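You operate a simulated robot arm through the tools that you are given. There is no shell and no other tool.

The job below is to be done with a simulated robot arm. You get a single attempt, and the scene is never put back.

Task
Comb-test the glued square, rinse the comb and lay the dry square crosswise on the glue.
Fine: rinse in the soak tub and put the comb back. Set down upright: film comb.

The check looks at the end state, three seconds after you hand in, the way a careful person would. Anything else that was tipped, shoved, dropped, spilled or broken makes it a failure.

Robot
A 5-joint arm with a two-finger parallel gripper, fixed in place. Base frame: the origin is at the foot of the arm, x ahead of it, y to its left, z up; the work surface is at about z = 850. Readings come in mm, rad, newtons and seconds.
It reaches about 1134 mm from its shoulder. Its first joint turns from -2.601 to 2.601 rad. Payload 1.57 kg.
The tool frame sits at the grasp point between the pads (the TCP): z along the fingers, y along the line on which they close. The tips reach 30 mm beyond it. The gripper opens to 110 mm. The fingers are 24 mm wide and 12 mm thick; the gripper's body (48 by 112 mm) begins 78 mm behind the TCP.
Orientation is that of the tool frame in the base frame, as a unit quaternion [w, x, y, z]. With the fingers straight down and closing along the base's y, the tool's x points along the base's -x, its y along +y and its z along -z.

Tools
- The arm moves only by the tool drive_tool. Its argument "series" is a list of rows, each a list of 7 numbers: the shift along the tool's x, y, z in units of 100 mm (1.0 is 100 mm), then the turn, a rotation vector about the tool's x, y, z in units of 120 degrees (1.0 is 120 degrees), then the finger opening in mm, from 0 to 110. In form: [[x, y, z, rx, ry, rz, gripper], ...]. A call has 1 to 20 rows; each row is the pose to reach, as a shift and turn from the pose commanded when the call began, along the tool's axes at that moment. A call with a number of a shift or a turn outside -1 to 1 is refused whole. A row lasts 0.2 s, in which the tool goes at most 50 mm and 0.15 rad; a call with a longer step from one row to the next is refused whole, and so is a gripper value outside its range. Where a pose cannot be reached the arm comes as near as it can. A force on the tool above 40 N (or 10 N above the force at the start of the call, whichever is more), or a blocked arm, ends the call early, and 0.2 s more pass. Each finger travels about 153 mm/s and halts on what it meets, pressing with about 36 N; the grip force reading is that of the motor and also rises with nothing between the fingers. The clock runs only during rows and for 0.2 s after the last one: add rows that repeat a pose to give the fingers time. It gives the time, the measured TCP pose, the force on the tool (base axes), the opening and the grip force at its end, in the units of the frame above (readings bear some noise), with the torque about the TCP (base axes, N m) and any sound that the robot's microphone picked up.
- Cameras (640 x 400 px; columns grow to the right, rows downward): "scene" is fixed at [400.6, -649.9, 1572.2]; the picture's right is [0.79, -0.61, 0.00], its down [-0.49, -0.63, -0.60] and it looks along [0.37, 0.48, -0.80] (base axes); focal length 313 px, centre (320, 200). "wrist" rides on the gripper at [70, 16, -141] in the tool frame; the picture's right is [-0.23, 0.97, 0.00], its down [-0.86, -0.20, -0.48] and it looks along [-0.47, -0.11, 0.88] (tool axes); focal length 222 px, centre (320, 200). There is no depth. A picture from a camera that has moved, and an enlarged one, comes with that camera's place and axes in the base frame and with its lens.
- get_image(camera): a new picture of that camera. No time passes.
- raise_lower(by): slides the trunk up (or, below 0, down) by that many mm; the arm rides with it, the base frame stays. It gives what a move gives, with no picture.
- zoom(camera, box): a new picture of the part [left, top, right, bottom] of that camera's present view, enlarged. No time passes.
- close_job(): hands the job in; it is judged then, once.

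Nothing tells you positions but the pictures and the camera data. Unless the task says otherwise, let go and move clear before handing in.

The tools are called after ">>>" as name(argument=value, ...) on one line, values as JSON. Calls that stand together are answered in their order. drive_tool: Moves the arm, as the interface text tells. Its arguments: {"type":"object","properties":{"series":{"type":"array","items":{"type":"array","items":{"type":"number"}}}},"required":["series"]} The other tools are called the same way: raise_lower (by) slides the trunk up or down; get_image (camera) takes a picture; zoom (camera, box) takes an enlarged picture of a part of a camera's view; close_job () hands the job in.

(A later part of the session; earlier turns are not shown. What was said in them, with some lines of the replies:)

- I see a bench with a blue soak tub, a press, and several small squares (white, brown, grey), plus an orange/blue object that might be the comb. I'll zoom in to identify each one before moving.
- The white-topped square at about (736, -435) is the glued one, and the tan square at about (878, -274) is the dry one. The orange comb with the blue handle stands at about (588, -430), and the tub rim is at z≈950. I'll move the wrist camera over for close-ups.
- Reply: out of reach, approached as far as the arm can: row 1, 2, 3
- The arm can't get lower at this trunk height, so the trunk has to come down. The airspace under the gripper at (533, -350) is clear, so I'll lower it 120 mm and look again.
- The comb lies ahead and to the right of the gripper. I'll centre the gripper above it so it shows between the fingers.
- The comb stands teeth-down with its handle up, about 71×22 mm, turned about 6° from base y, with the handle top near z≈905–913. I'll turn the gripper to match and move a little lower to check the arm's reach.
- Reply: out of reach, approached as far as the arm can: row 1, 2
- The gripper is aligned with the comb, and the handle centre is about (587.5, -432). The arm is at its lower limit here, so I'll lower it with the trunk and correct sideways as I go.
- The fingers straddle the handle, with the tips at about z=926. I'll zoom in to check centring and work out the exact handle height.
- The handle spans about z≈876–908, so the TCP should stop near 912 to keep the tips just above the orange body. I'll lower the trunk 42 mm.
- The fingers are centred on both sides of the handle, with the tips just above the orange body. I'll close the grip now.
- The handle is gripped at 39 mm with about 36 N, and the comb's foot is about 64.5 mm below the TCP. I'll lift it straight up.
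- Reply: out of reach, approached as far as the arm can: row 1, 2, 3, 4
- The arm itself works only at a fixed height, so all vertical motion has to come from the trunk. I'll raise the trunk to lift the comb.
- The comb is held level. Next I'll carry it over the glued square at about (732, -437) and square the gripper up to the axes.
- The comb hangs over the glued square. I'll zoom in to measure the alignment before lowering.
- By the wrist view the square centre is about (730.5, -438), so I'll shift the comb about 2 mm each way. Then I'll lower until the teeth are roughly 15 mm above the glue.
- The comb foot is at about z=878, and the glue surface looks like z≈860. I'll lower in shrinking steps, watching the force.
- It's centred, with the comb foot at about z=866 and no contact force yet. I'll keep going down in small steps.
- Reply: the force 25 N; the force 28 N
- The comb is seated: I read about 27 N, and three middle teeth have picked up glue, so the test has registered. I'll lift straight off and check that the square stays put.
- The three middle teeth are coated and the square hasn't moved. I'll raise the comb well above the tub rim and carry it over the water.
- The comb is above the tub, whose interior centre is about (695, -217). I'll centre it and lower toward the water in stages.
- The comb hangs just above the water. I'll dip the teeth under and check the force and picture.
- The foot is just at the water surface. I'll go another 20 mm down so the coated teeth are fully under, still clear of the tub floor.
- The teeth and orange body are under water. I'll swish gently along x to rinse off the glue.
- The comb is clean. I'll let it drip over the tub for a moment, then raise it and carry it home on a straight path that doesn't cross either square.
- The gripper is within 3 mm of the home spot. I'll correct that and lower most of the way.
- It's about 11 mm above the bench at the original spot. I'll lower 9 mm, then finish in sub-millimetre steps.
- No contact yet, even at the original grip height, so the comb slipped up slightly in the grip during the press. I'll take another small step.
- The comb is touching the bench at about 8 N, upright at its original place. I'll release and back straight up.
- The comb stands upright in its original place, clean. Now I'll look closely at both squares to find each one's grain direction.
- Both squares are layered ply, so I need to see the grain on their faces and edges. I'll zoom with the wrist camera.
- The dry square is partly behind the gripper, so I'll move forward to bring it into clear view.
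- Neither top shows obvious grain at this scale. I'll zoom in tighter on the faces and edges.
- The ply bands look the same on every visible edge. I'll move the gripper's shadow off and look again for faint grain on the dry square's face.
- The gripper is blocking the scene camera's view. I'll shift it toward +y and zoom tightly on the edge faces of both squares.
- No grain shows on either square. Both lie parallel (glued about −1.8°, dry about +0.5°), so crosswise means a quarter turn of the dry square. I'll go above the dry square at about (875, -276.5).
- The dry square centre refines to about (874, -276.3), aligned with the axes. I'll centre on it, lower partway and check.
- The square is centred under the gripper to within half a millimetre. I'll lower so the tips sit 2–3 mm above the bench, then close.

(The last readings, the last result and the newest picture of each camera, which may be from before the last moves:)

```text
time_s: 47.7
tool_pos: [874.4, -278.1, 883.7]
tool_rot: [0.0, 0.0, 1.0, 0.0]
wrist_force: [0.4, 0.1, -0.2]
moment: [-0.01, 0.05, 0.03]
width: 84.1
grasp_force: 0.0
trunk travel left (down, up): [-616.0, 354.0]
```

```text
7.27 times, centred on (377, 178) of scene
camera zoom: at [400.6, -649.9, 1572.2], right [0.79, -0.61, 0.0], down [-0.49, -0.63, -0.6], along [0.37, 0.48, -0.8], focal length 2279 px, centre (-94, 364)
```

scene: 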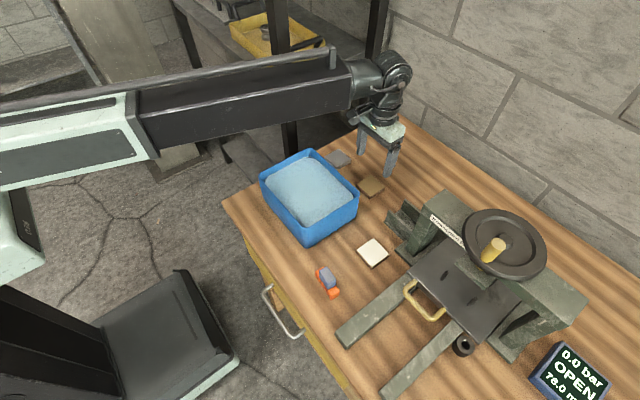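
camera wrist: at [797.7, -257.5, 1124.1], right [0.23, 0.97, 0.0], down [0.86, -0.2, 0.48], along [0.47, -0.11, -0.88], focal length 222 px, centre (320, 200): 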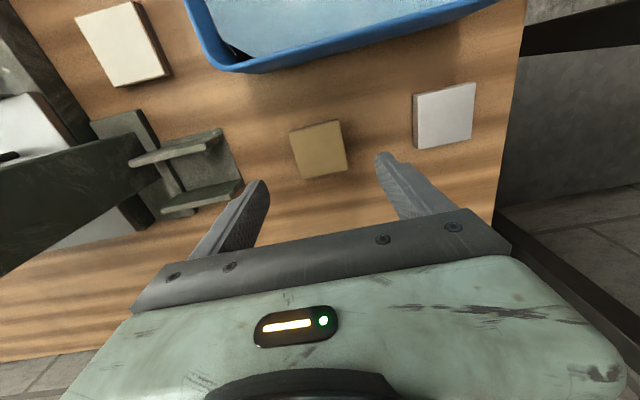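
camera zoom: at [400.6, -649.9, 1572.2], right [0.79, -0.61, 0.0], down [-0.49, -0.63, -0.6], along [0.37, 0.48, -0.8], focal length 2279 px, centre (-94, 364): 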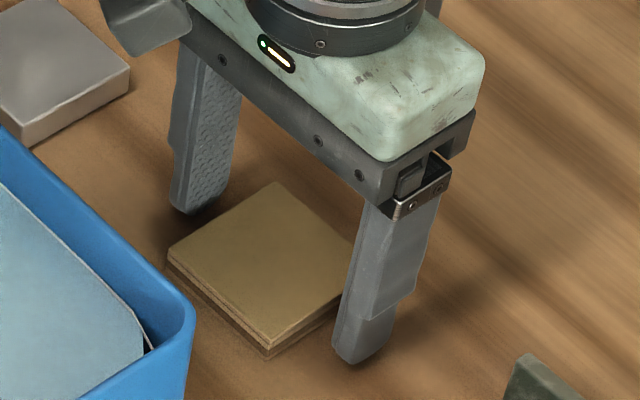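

>>> drive_tool(series=[[0, 0, 0, 0, 0, 0, 70], [0, 0, 0, 0, 0, 0, 62], [0, 0, 0, 0, 0, 0, 50], [0, 0, 0, 0, 0, 0, 40], [0, 0, 0, 0, 0, 0, 40]])

>>> zoom(camera="wrist", box=[220, 100, 420, 225])

>>> zoom(camera="scene", box=[345, 150, 409, 205])

```text
time_s: 48.9
tool_pos: [874.2, -277.7, 882.5]
tool_rot: [0.0, -0.001, 1.0, 0.0]
wrist_force: [-0.2, 0.1, 0.6]
moment: [-0.01, 0.01, -0.03]
width: 58.6
grasp_force: 35.9
trunk travel left (down, up): [-616.0, 354.0]
```

```text
3.20 times, centred on (320, 162) of wrist
camera zoom: at [804.5, -260.5, 1024.1], right [0.23, 0.97, 0.0], down [0.86, -0.2, 0.48], along [0.47, -0.11, -0.88], focal length 711 px, centre (320, 320)
```

zoom: 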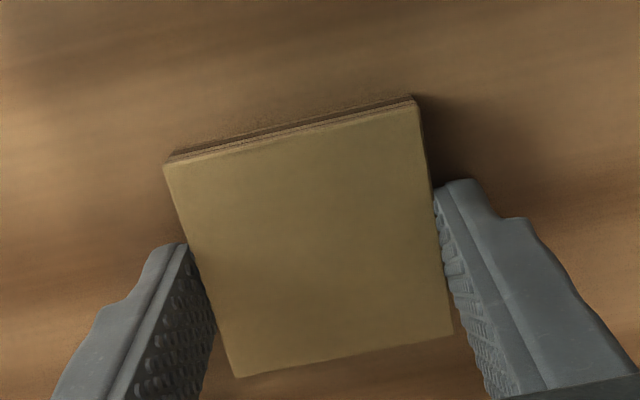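

```text
7.27 times, centred on (377, 178) of scene
camera zoom: at [400.6, -649.9, 1572.2], right [0.79, -0.61, 0.0], down [-0.49, -0.63, -0.6], along [0.37, 0.48, -0.8], focal length 2279 px, centre (-94, 364)
```

zoom: 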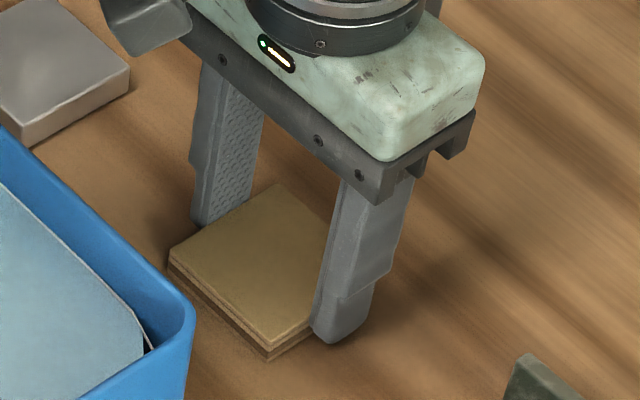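

The square is gripped at 58.6 mm. I'll lift a little, confirm it came up, then raise to travel height.

>>> raise_lower(by=20)

>>> zoom(camera="scene", box=[345, 150, 409, 205])

>>> raise_lower(by=150)

>>> zoom(camera="wrist", box=[220, 100, 420, 225])

```text
time_s: 49.5
tool_pos: [874.1, -278.3, 902.9]
tool_rot: [0.0, 0.0, 1.0, 0.001]
wrist_force: [0.3, 0.5, 0.0]
moment: [0.01, 0.02, 0.02]
width: 58.7
grasp_force: 36.3
trunk travel left (down, up): [-636.0, 334.0]
```

```text
7.27 times, centred on (377, 178) of scene
camera zoom: at [400.6, -649.9, 1572.2], right [0.79, -0.61, 0.0], down [-0.49, -0.63, -0.6], along [0.37, 0.48, -0.8], focal length 2279 px, centre (-94, 364)
```

zoom: 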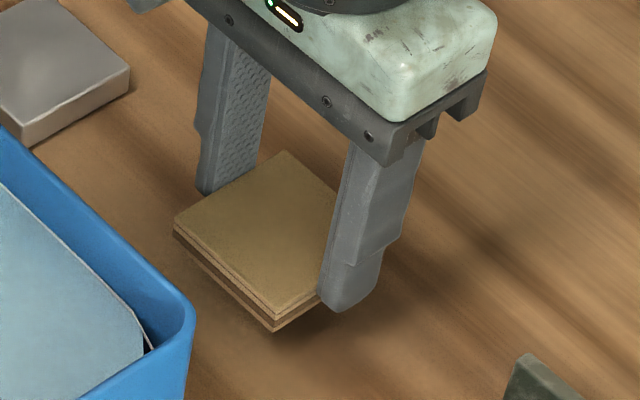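

```text
time_s: 51.3
tool_pos: [875.0, -277.5, 1052.1]
tool_rot: [0.0, 0.0, 1.0, 0.0]
wrist_force: [0.6, -0.2, -0.7]
moment: [-0.01, -0.01, 0.0]
width: 58.6
grasp_force: 35.8
trunk travel left (down, up): [-786.0, 184.0]
```

```text
3.20 times, centred on (320, 162) of wrist
camera zoom: at [804.6, -260.5, 1194.0], right [0.23, 0.97, 0.0], down [0.86, -0.2, 0.48], along [0.47, -0.11, -0.88], focal length 711 px, centre (320, 320)
```

zoom: 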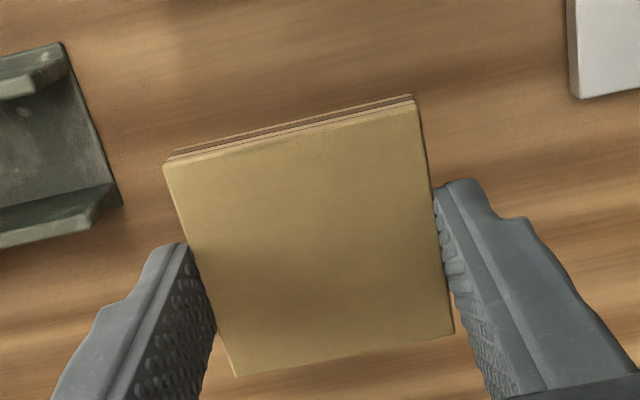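

It's held level. The face is close to the camera and well lit now, so I'll check once more for grain.

>>> zoom(camera="wrist", box=[280, 140, 350, 210])

>>> zoom(camera="wrist", box=[300, 150, 340, 175])

>>> zoom(camera="scene", box=[330, 60, 410, 130])

```text
5.71 times, centred on (315, 175) of wrist
camera zoom: at [804.6, -260.5, 1194.0], right [0.23, 0.97, 0.0], down [0.86, -0.2, 0.48], along [0.47, -0.11, -0.88], focal length 1269 px, centre (349, 343)
```

zoom: 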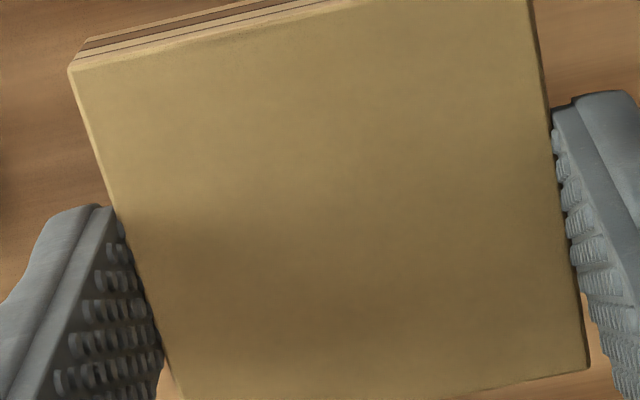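

```text
16.00 times, centred on (320, 162) of wrist
camera zoom: at [804.6, -260.5, 1194.0], right [0.23, 0.97, 0.0], down [0.86, -0.2, 0.48], along [0.47, -0.11, -0.88], focal length 3554 px, centre (320, 800)
```

zoom: 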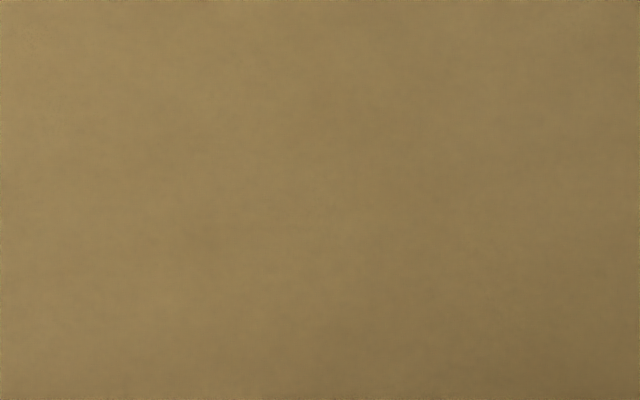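

```text
5.71 times, centred on (370, 95) of scene
camera zoom: at [400.6, -649.9, 1572.2], right [0.79, -0.61, 0.0], down [-0.49, -0.63, -0.6], along [0.37, 0.48, -0.8], focal length 1791 px, centre (34, 800)
```

zoom: 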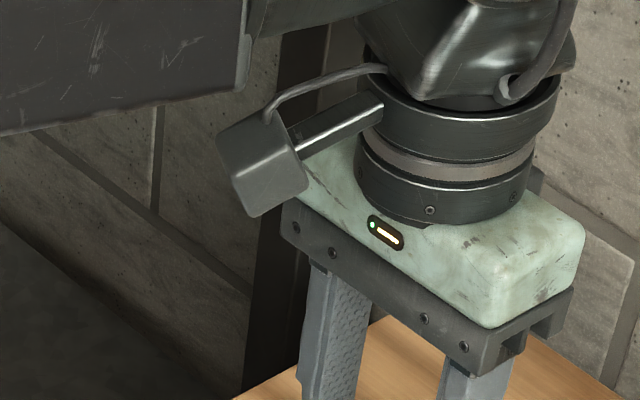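

No grain can be seen, so I'll use the plain meaning of crosswise, a quarter turn relative to the glued square. I'll spin the tool +91.8°, which also allows for the glued square's −1.8° yaw.

>>> drive_tool(series=[[0, 0, 0, 0, 0, 0.06375, 40], [0, 0, 0, 0, 0, 0.1275, 40], [0, 0, 0, 0, 0, 0.19125, 40], [0, 0, 0, 0, 0, 0.255, 40], [0, 0, 0, 0, 0, 0.31875, 40], [0, 0, 0, 0, 0, 0.3825, 40], [0, 0, 0, 0, 0, 0.44625, 40], [0, 0, 0, 0, 0, 0.51, 40], [0, 0, 0, 0, 0, 0.57375, 40], [0, 0, 0, 0, 0, 0.6375, 40], [0, 0, 0, 0, 0, 0.70125, 40], [0, 0, 0, 0, 0, 0.765, 40], [0, 0, 0, 0, 0, 0.765, 40]])

>>> get_image(camera="wrist")

>>> get_image(camera="scene")

```text
time_s: 54.1
tool_pos: [873.1, -277.2, 1053.3]
tool_rot: [0.001, 0.719, 0.695, 0.0]
wrist_force: [-0.3, 0.4, 0.4]
moment: [0.02, 0.01, -0.04]
width: 58.5
grasp_force: 36.4
trunk travel left (down, up): [-786.0, 184.0]
```

```text
taken
camera wrist: at [892.2, -206.9, 1194.0], right [0.97, -0.26, 0.0], down [-0.23, -0.85, 0.48], along [-0.12, -0.46, -0.88], focal length 222 px, centre (320, 200)
```

wrist: 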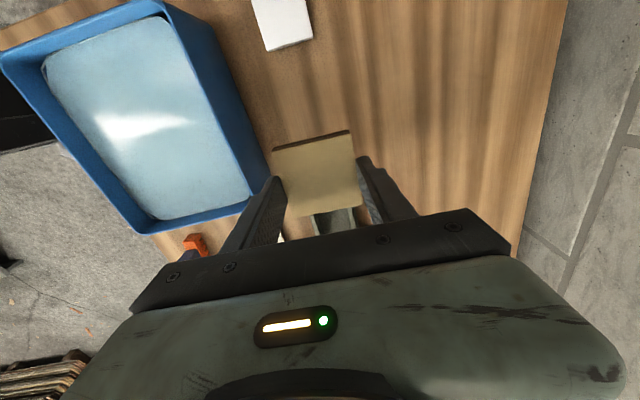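

```text
taken
```

scene: 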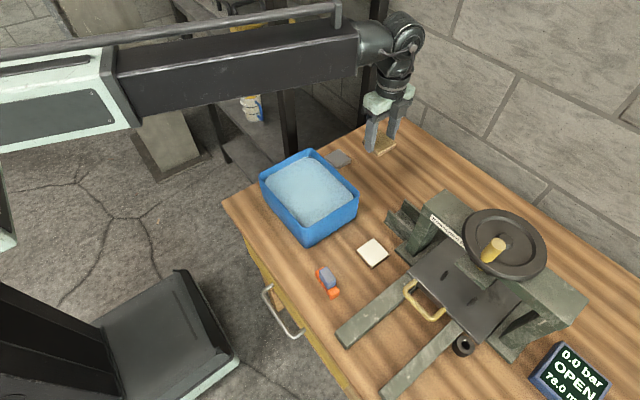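

The turn went cleanly. Next I'll carry the square at travel height to above the glued square at (731.2, -439.5).

>>> drive_tool(series=[[-0.28, -0.23, 0, 0, 0, 0, 40], [-0.56, -0.46, 0, 0, 0, 0, 40], [-0.8375, -0.688, 0, 0, 0, 0, 40]])

>>> drive_tool(series=[[-0.28, -0.23, 0, 0, 0, 0, 40], [-0.56, -0.46, 0, 0, 0, 0, 40], [-0.8375, -0.688, 0, 0, 0, 0, 40], [-0.8375, -0.688, 0, 0, 0, 0, 40], [-0.8375, -0.688, 0, 0, 0, 0, 40]])

>>> raise_lower(by=-90)

>>> get_image(camera="wrist")

>>> zoom(camera="scene", box=[320, 180, 440, 280])

```text
time_s: 54.9
tool_pos: [798.3, -360.4, 1052.9]
tool_rot: [-0.001, 0.718, 0.696, 0.0]
wrist_force: [0.3, 0.5, -0.5]
moment: [0.0, 0.02, 0.01]
width: 58.6
grasp_force: 35.9
trunk travel left (down, up): [-786.0, 184.0]
```

```text
time_s: 56.1
tool_pos: [731.2, -441.7, 1053.0]
tool_rot: [-0.001, 0.719, 0.695, 0.0]
wrist_force: [-0.3, 1.3, 0.0]
moment: [-0.02, -0.01, -0.01]
width: 58.6
grasp_force: 35.9
trunk travel left (down, up): [-786.0, 184.0]
```

```text
time_s: 57.3
tool_pos: [731.3, -442.1, 963.4]
tool_rot: [0.0, 0.718, 0.696, 0.0]
wrist_force: [0.8, -0.7, 0.1]
moment: [0.0, -0.05, 0.02]
width: 59.0
grasp_force: 36.3
trunk travel left (down, up): [-696.0, 274.0]
```

```text
taken
camera wrist: at [749.7, -372.3, 1104.1], right [0.97, -0.26, 0.0], down [-0.23, -0.85, 0.48], along [-0.12, -0.46, -0.88], focal length 222 px, centre (320, 200)
```

wrist: 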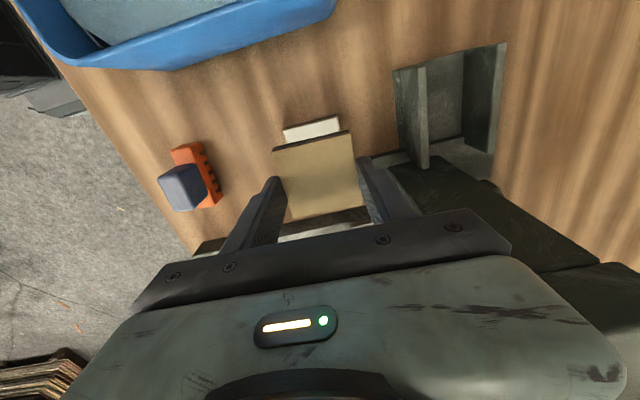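

```text
4.00 times, centred on (380, 230) of scene
camera zoom: at [400.6, -649.9, 1572.2], right [0.79, -0.61, 0.0], down [-0.49, -0.63, -0.6], along [0.37, 0.48, -0.8], focal length 1253 px, centre (80, 80)
```

zoom: 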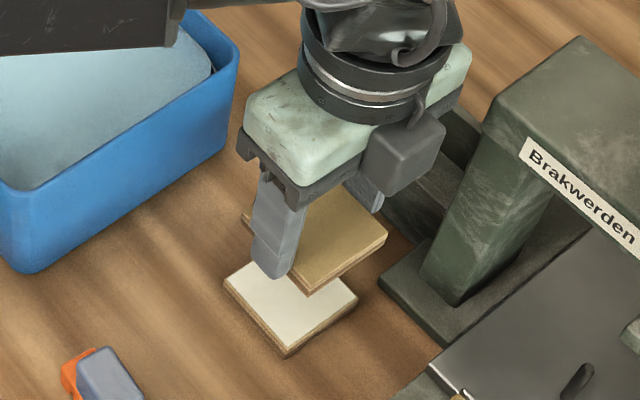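

The dry square hangs above the glued one. I'll zoom to check alignment against the glued square before the final descent.

>>> zoom(camera="wrist", box=[250, 100, 390, 190])

>>> zoom(camera="scene", box=[345, 220, 409, 275])

```text
4.44 times, centred on (320, 145) of wrist
camera zoom: at [749.7, -372.3, 1104.1], right [0.97, -0.26, 0.0], down [-0.23, -0.85, 0.48], along [-0.12, -0.46, -0.88], focal length 987 px, centre (320, 444)
```

zoom: 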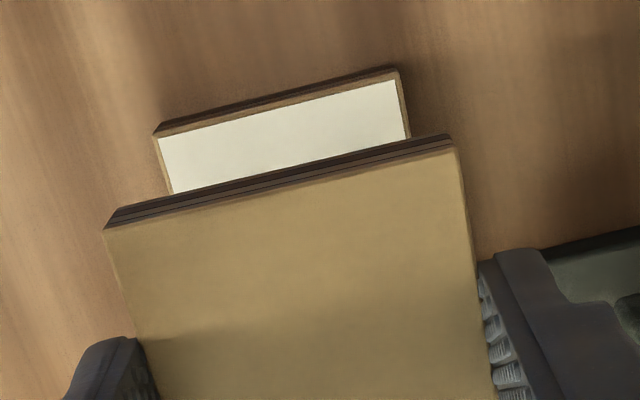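

```text
7.27 times, centred on (377, 248) of scene
camera zoom: at [400.6, -649.9, 1572.2], right [0.79, -0.61, 0.0], down [-0.49, -0.63, -0.6], along [0.37, 0.48, -0.8], focal length 2279 px, centre (-94, -146)
```

zoom: 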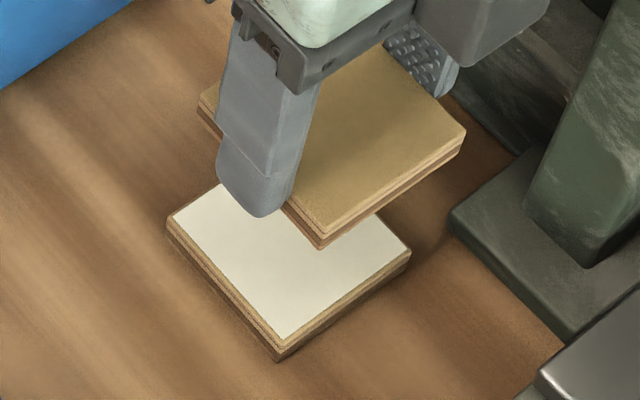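

The two views put the glued centre near (729.5, -439.5). I'll nudge there and lower to a small gap, where the edges can be compared directly.

>>> drive_tool(series=[[0.0225, -0.0177, 0, 0, 0, 0, 40], [0.0225, -0.0177, 0, 0, 0, 0, 40], [0.0225, -0.0177, 0, 0, 0, 0, 40]])

>>> raise_lower(by=-55)

>>> zoom(camera="wrist", box=[250, 100, 390, 190])

>>> zoom(camera="scene", box=[345, 225, 405, 275])

```text
time_s: 58.1
tool_pos: [730.0, -440.1, 963.4]
tool_rot: [-0.001, 0.718, 0.696, 0.0]
wrist_force: [-0.7, -0.1, -0.9]
moment: [0.01, 0.04, -0.01]
width: 58.9
grasp_force: 35.7
trunk travel left (down, up): [-696.0, 274.0]
```

```text
time_s: 59.1
tool_pos: [730.7, -440.0, 906.5]
tool_rot: [0.0, 0.718, 0.696, 0.0]
wrist_force: [0.6, 0.0, 0.3]
moment: [0.01, 0.01, 0.0]
width: 58.5
grasp_force: 35.7
trunk travel left (down, up): [-641.0, 329.0]
```

```text
4.44 times, centred on (320, 145) of wrist
camera zoom: at [747.8, -369.8, 1049.1], right [0.97, -0.26, 0.0], down [-0.23, -0.85, 0.48], along [-0.12, -0.46, -0.88], focal length 987 px, centre (320, 444)
```

zoom: 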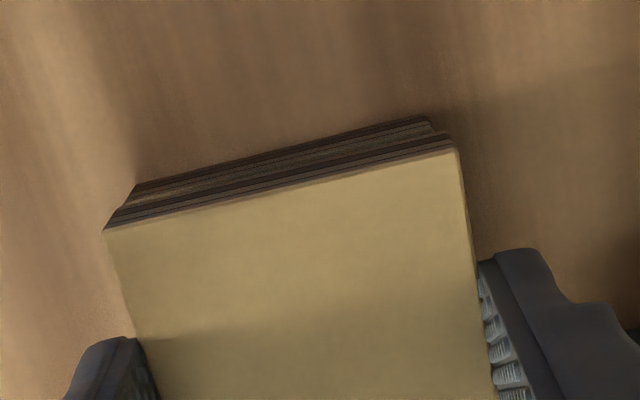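

```text
8.00 times, centred on (375, 250) of scene
camera zoom: at [400.6, -649.9, 1572.2], right [0.79, -0.61, 0.0], down [-0.49, -0.63, -0.6], along [0.37, 0.48, -0.8], focal length 2507 px, centre (-120, -200)
```

zoom: 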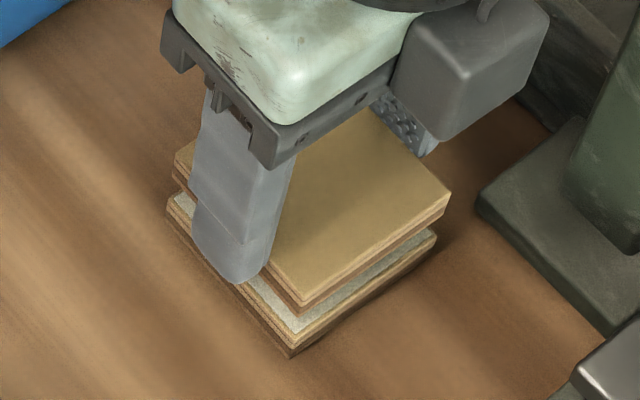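

There's about a 12 mm gap, and the corners nearly coincide. I'll zoom in to measure the remaining offset.

>>> zoom(camera="scene", box=[355, 245, 385, 270])

>>> zoom(camera="scene", box=[370, 235, 400, 260])

>>> zoom(camera="scene", box=[340, 235, 370, 260])

>>> zoom(camera="wrist", box=[260, 110, 360, 170])

```text
16.00 times, centred on (370, 258) of scene
camera zoom: at [400.6, -649.9, 1572.2], right [0.79, -0.61, 0.0], down [-0.49, -0.63, -0.6], along [0.37, 0.48, -0.8], focal length 5014 px, centre (-480, -720)
```

zoom: 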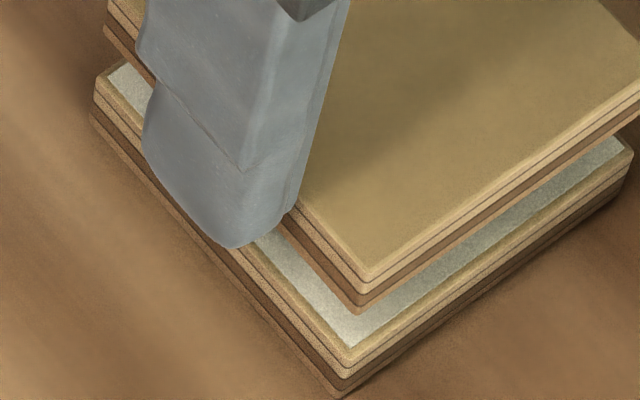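

```text
16.00 times, centred on (385, 248) of scene
camera zoom: at [400.6, -649.9, 1572.2], right [0.79, -0.61, 0.0], down [-0.49, -0.63, -0.6], along [0.37, 0.48, -0.8], focal length 5014 px, centre (-720, -560)
```

zoom: 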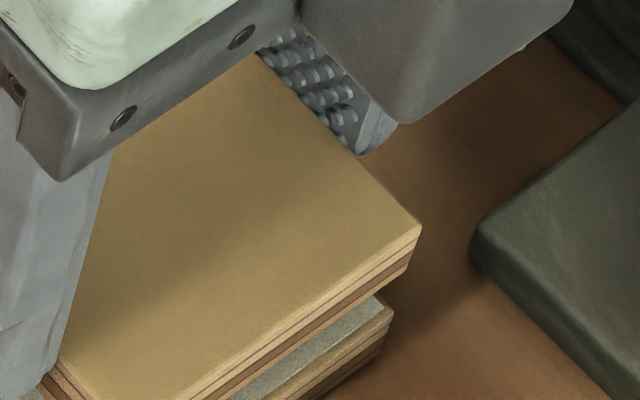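

```text
16.00 times, centred on (355, 248) of scene
camera zoom: at [400.6, -649.9, 1572.2], right [0.79, -0.61, 0.0], down [-0.49, -0.63, -0.6], along [0.37, 0.48, -0.8], focal length 5014 px, centre (-240, -560)
```

zoom: 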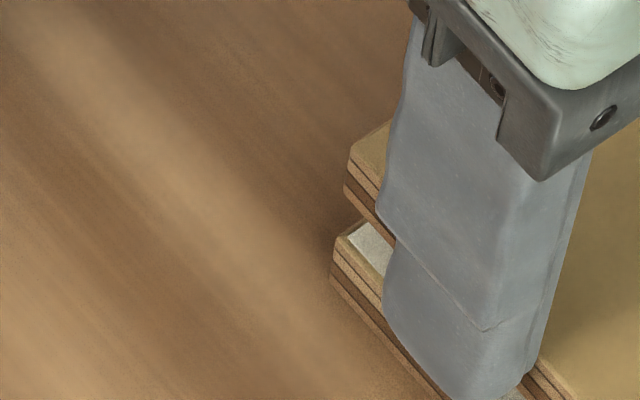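

```text
6.40 times, centred on (310, 140) of wrist
camera zoom: at [747.8, -369.8, 1049.1], right [0.97, -0.26, 0.0], down [-0.23, -0.85, 0.48], along [-0.12, -0.46, -0.88], focal length 1422 px, centre (384, 584)
```

zoom: 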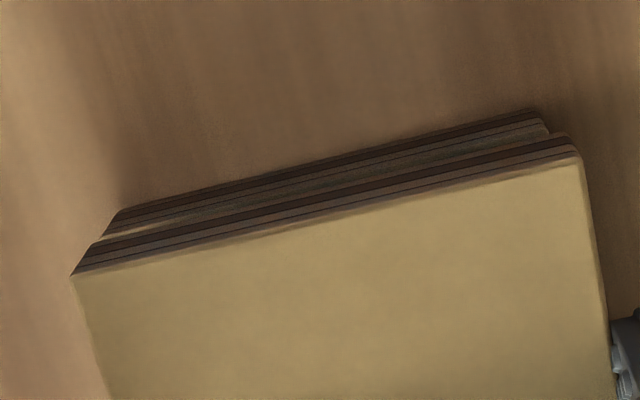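

The dry square sits about (+0.9, +1.2) mm off the glued one, and the yaw matches within 0.2°. I'll correct that, then lower with small steps.

>>> drive_tool(series=[[-0.0125, -0.009, 0, 0, 0, 0, 40], [-0.0125, -0.009, 0, 0, 0, 0, 40], [-0.0125, -0.009, 0, 0, 0, 0, 40]])

>>> raise_lower(by=-9)

>>> zoom(camera="scene", box=[355, 240, 385, 265])

>>> zoom(camera="scene", box=[370, 235, 400, 260])

>>> zoom(camera="wrist", box=[260, 110, 360, 170])

```text
time_s: 59.9
tool_pos: [729.6, -441.8, 908.6]
tool_rot: [0.0, 0.718, 0.696, 0.0]
wrist_force: [-0.1, 0.0, -1.2]
moment: [-0.04, 0.0, 0.0]
width: 58.6
grasp_force: 35.9
trunk travel left (down, up): [-641.0, 329.0]
```

```text
time_s: 60.5
tool_pos: [728.6, -441.8, 898.7]
tool_rot: [0.0, 0.718, 0.696, -0.001]
wrist_force: [1.4, 0.0, -0.1]
moment: [0.03, 0.0, 0.0]
width: 58.8
grasp_force: 36.3
trunk travel left (down, up): [-632.0, 338.0]
```

```text
16.00 times, centred on (370, 252) of scene
camera zoom: at [400.6, -649.9, 1572.2], right [0.79, -0.61, 0.0], down [-0.49, -0.63, -0.6], along [0.37, 0.48, -0.8], focal length 5014 px, centre (-480, -640)
```

zoom: 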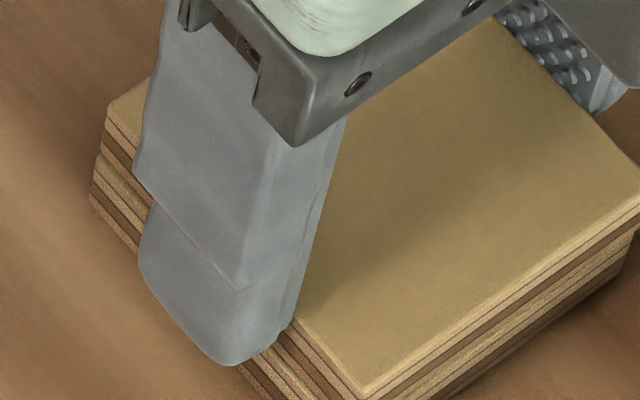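

```text
16.00 times, centred on (385, 248) of scene
camera zoom: at [400.6, -649.9, 1572.2], right [0.79, -0.61, 0.0], down [-0.49, -0.63, -0.6], along [0.37, 0.48, -0.8], focal length 5014 px, centre (-720, -560)
```

zoom: 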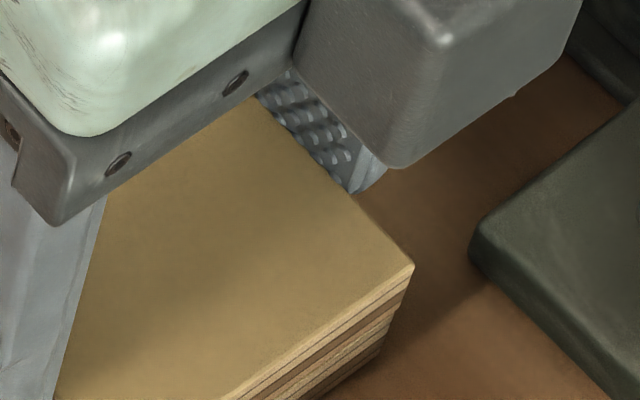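

```text
6.40 times, centred on (310, 140) of wrist
camera zoom: at [746.9, -371.4, 1040.1], right [0.97, -0.26, 0.0], down [-0.23, -0.85, 0.48], along [-0.12, -0.46, -0.88], focal length 1422 px, centre (384, 584)
```

zoom: 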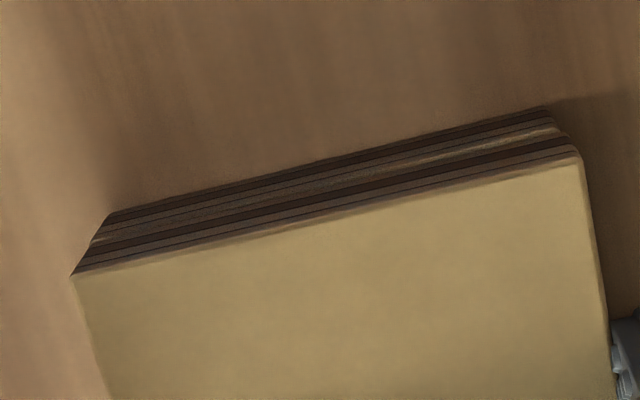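

It's closing in nicely, with a gap of about 4 mm. One more alignment look at the near corner before contact.

>>> zoom(camera="scene", box=[355, 247, 385, 272])

>>> zoom(camera="scene", box=[377, 240, 407, 265])

>>> zoom(camera="scene", box=[343, 237, 373, 262])

```text
16.00 times, centred on (370, 260) of scene
camera zoom: at [400.6, -649.9, 1572.2], right [0.79, -0.61, 0.0], down [-0.49, -0.63, -0.6], along [0.37, 0.48, -0.8], focal length 5014 px, centre (-480, -752)
```

zoom: 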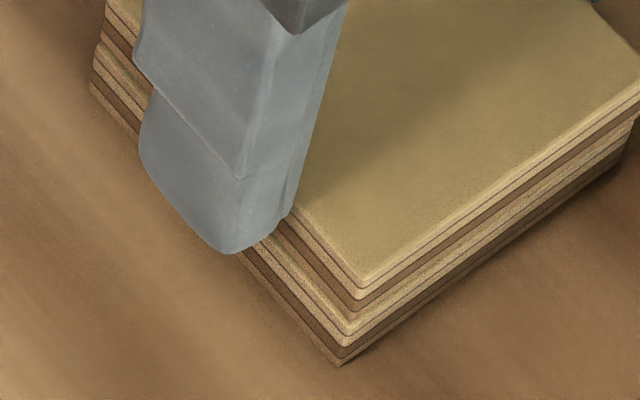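

```text
16.00 times, centred on (392, 252) of scene
camera zoom: at [400.6, -649.9, 1572.2], right [0.79, -0.61, 0.0], down [-0.49, -0.63, -0.6], along [0.37, 0.48, -0.8], focal length 5014 px, centre (-832, -640)
```

zoom: 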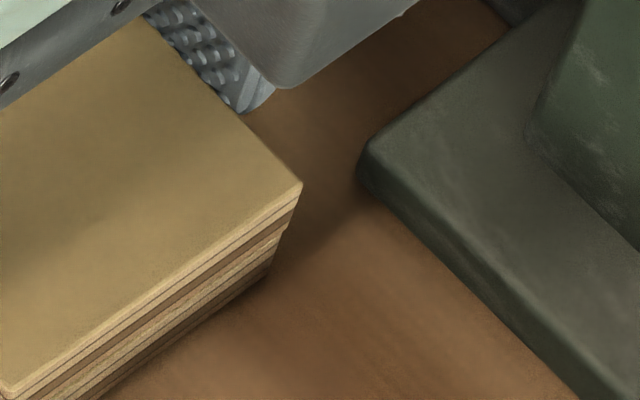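

```text
16.00 times, centred on (358, 250) of scene
camera zoom: at [400.6, -649.9, 1572.2], right [0.79, -0.61, 0.0], down [-0.49, -0.63, -0.6], along [0.37, 0.48, -0.8], focal length 5014 px, centre (-288, -592)
```

zoom: 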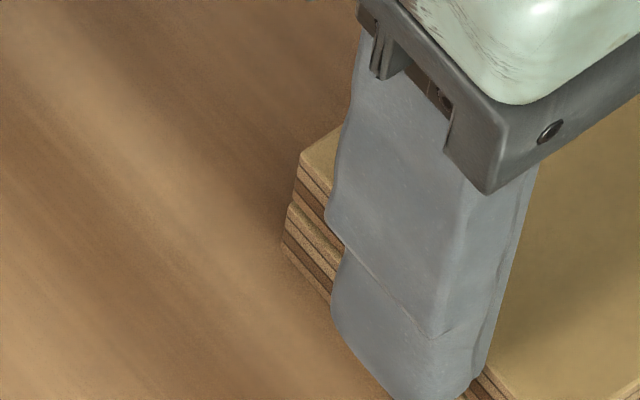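

The alignment is excellent. I'll take the last few millimetres one step at a time on the force reading.

>>> raise_lower(by=-2)

```text
time_s: 61.0
tool_pos: [727.6, -440.7, 897.1]
tool_rot: [0.0, 0.719, 0.695, 0.001]
wrist_force: [1.3, -1.9, 10.3]
moment: [-0.01, -0.06, -0.04]
width: 58.8
grasp_force: 36.5
trunk travel left (down, up): [-630.0, 340.0]
```

Contact is at about 10 N with the dry square seated on the glue. I'll check the picture before releasing.

>>> zoom(camera="scene", box=[355, 245, 385, 270])

>>> zoom(camera="wrist", box=[260, 110, 360, 170])

```text
16.00 times, centred on (370, 258) of scene
camera zoom: at [400.6, -649.9, 1572.2], right [0.79, -0.61, 0.0], down [-0.49, -0.63, -0.6], along [0.37, 0.48, -0.8], focal length 5014 px, centre (-480, -720)
```

zoom: 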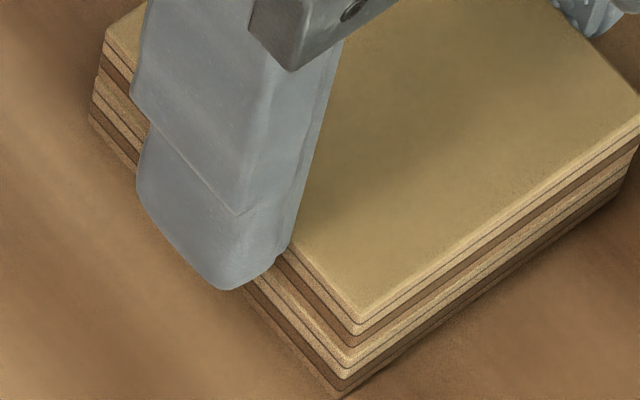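

```text
6.40 times, centred on (310, 140) of wrist
camera zoom: at [746.6, -371.2, 1038.8], right [0.97, -0.26, 0.0], down [-0.23, -0.85, 0.48], along [-0.12, -0.46, -0.88], focal length 1422 px, centre (384, 584)
```

zoom: 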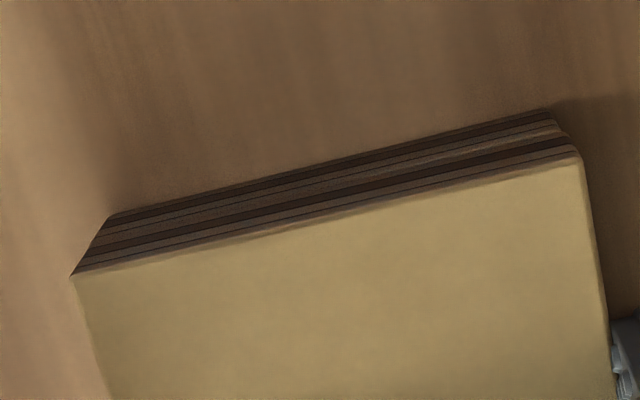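

The two squares are stacked squarely. I'll open the fingers modestly and back straight up.

>>> drive_tool(series=[[0, 0, 0, 0, 0, 0, 62], [0, 0, 0, 0, 0, 0, 68], [0, 0, 0, 0, 0, 0, 74], [0, 0, 0, 0, 0, 0, 74]])

>>> zoom(camera="wrist", box=[240, 100, 400, 200])

>>> raise_lower(by=20)

>>> zoom(camera="scene", box=[340, 215, 410, 275])

```text
time_s: 62.0
tool_pos: [727.8, -441.3, 898.3]
tool_rot: [-0.001, 0.718, 0.696, 0.0]
wrist_force: [-0.6, 0.1, 1.3]
moment: [0.02, -0.03, -0.01]
width: 74.1
grasp_force: 0.1
trunk travel left (down, up): [-630.0, 340.0]
```

```text
4.00 times, centred on (320, 150) of wrist
camera zoom: at [746.9, -371.4, 1038.1], right [0.97, -0.26, 0.0], down [-0.23, -0.85, 0.48], along [-0.12, -0.46, -0.88], focal length 888 px, centre (320, 400)
```

zoom: 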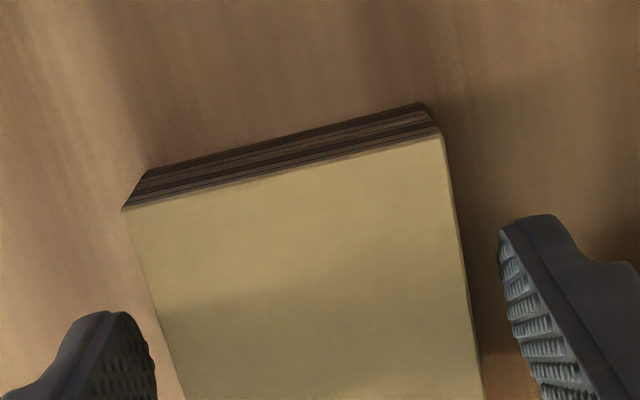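

```text
time_s: 62.7
tool_pos: [728.8, -442.2, 916.5]
tool_rot: [0.0, 0.718, 0.696, 0.0]
wrist_force: [0.0, 0.6, -0.7]
moment: [0.0, -0.03, 0.01]
width: 74.0
grasp_force: 0.0
trunk travel left (down, up): [-650.0, 320.0]
```

```text
6.67 times, centred on (375, 245) of scene
camera zoom: at [400.6, -649.9, 1572.2], right [0.79, -0.61, 0.0], down [-0.49, -0.63, -0.6], along [0.37, 0.48, -0.8], focal length 2089 px, centre (-47, -100)
```

zoom: 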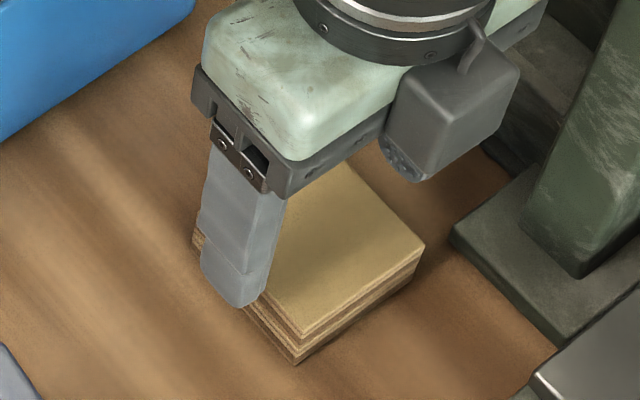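

The stack stayed put and the gripper is free. I'll raise well clear and move off for a final look.

>>> raise_lower(by=150)

>>> drive_tool(series=[[0.4, -0.2, 0, 0, 0, 0, 74], [0.8, -0.4, 0, 0, 0, 0, 74], [1.0, -0.5, 0, 0, 0, 0, 74]])

>>> get_image(camera="scene")

>>> zoom(camera="scene", box=[350, 225, 400, 270])

>>> zoom(camera="scene", box=[300, 255, 350, 300])

```text
time_s: 64.4
tool_pos: [728.4, -442.4, 1066.4]
tool_rot: [0.0, 0.718, 0.696, 0.001]
wrist_force: [-1.1, 0.1, 0.2]
moment: [0.0, 0.01, 0.03]
width: 74.1
grasp_force: 0.1
trunk travel left (down, up): [-800.0, 170.0]
```

```text
time_s: 65.2
tool_pos: [682.7, -338.9, 1067.4]
tool_rot: [0.0, 0.718, 0.696, 0.0]
wrist_force: [-0.5, 0.0, 0.0]
moment: [-0.03, -0.02, 0.0]
width: 74.0
grasp_force: 0.0
trunk travel left (down, up): [-800.0, 170.0]
```

```text
taken
```

scene: 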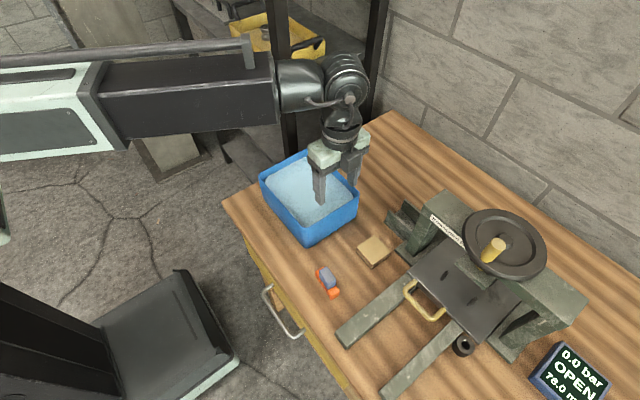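

```text
8.89 times, centred on (375, 248) of scene
camera zoom: at [400.6, -649.9, 1572.2], right [0.79, -0.61, 0.0], down [-0.49, -0.63, -0.6], along [0.37, 0.48, -0.8], focal length 2785 px, centre (-169, -222)
```

zoom: 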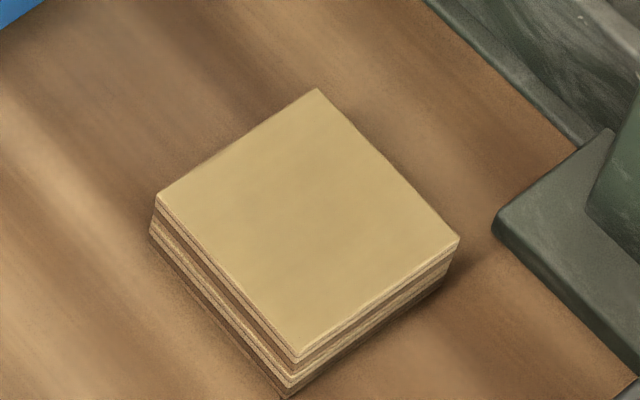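

```text
8.89 times, centred on (325, 278) of scene
camera zoom: at [400.6, -649.9, 1572.2], right [0.79, -0.61, 0.0], down [-0.49, -0.63, -0.6], along [0.37, 0.48, -0.8], focal length 2785 px, centre (276, -489)
```

zoom: 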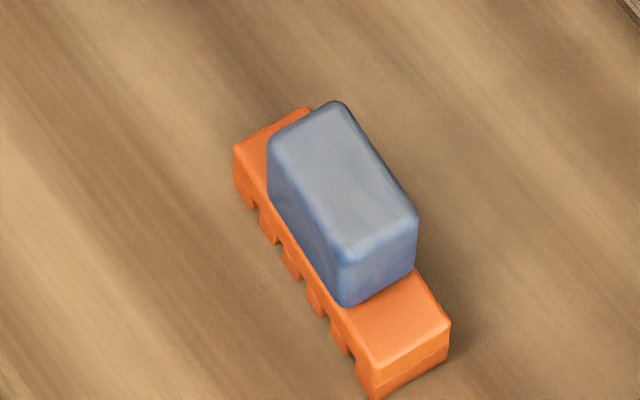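

The dry square is stacked squarely on the glue at a quarter turn, and the comb is clean and upright at its original spot. The tub, grey block and press look undisturbed and the arm is clear, so I'm handing in.

>>> close_job()

```text
The job is handed in.
```

I combed the glued square, rinsed and returned the comb, and laid the dry square crosswise on the glue. The job is handed in, but I don't have the check's result.

- **Comb test:** I pressed the comb straight down onto the centre of the glue. Three middle teeth came up coated, and the square didn't move. The press reached about 27 N, harder than I intended, because I sent two downward steps in a row.
- **Rinse and return:** I swished the comb in the soak tub until the teeth were clean. It stands upright within about 1–2 mm of its original spot.
- **Dry square:** It sits edge to edge on the glued square, turned 90° from how it was lying. I couldn't see any grain on either square, so I took "crosswise" to mean that quarter turn. If the grain actually ran differently, the turn could be wrong.

In the last pictures nothing else looked moved or spilled. The gripper was empty and parked above the tub, clear of everything.
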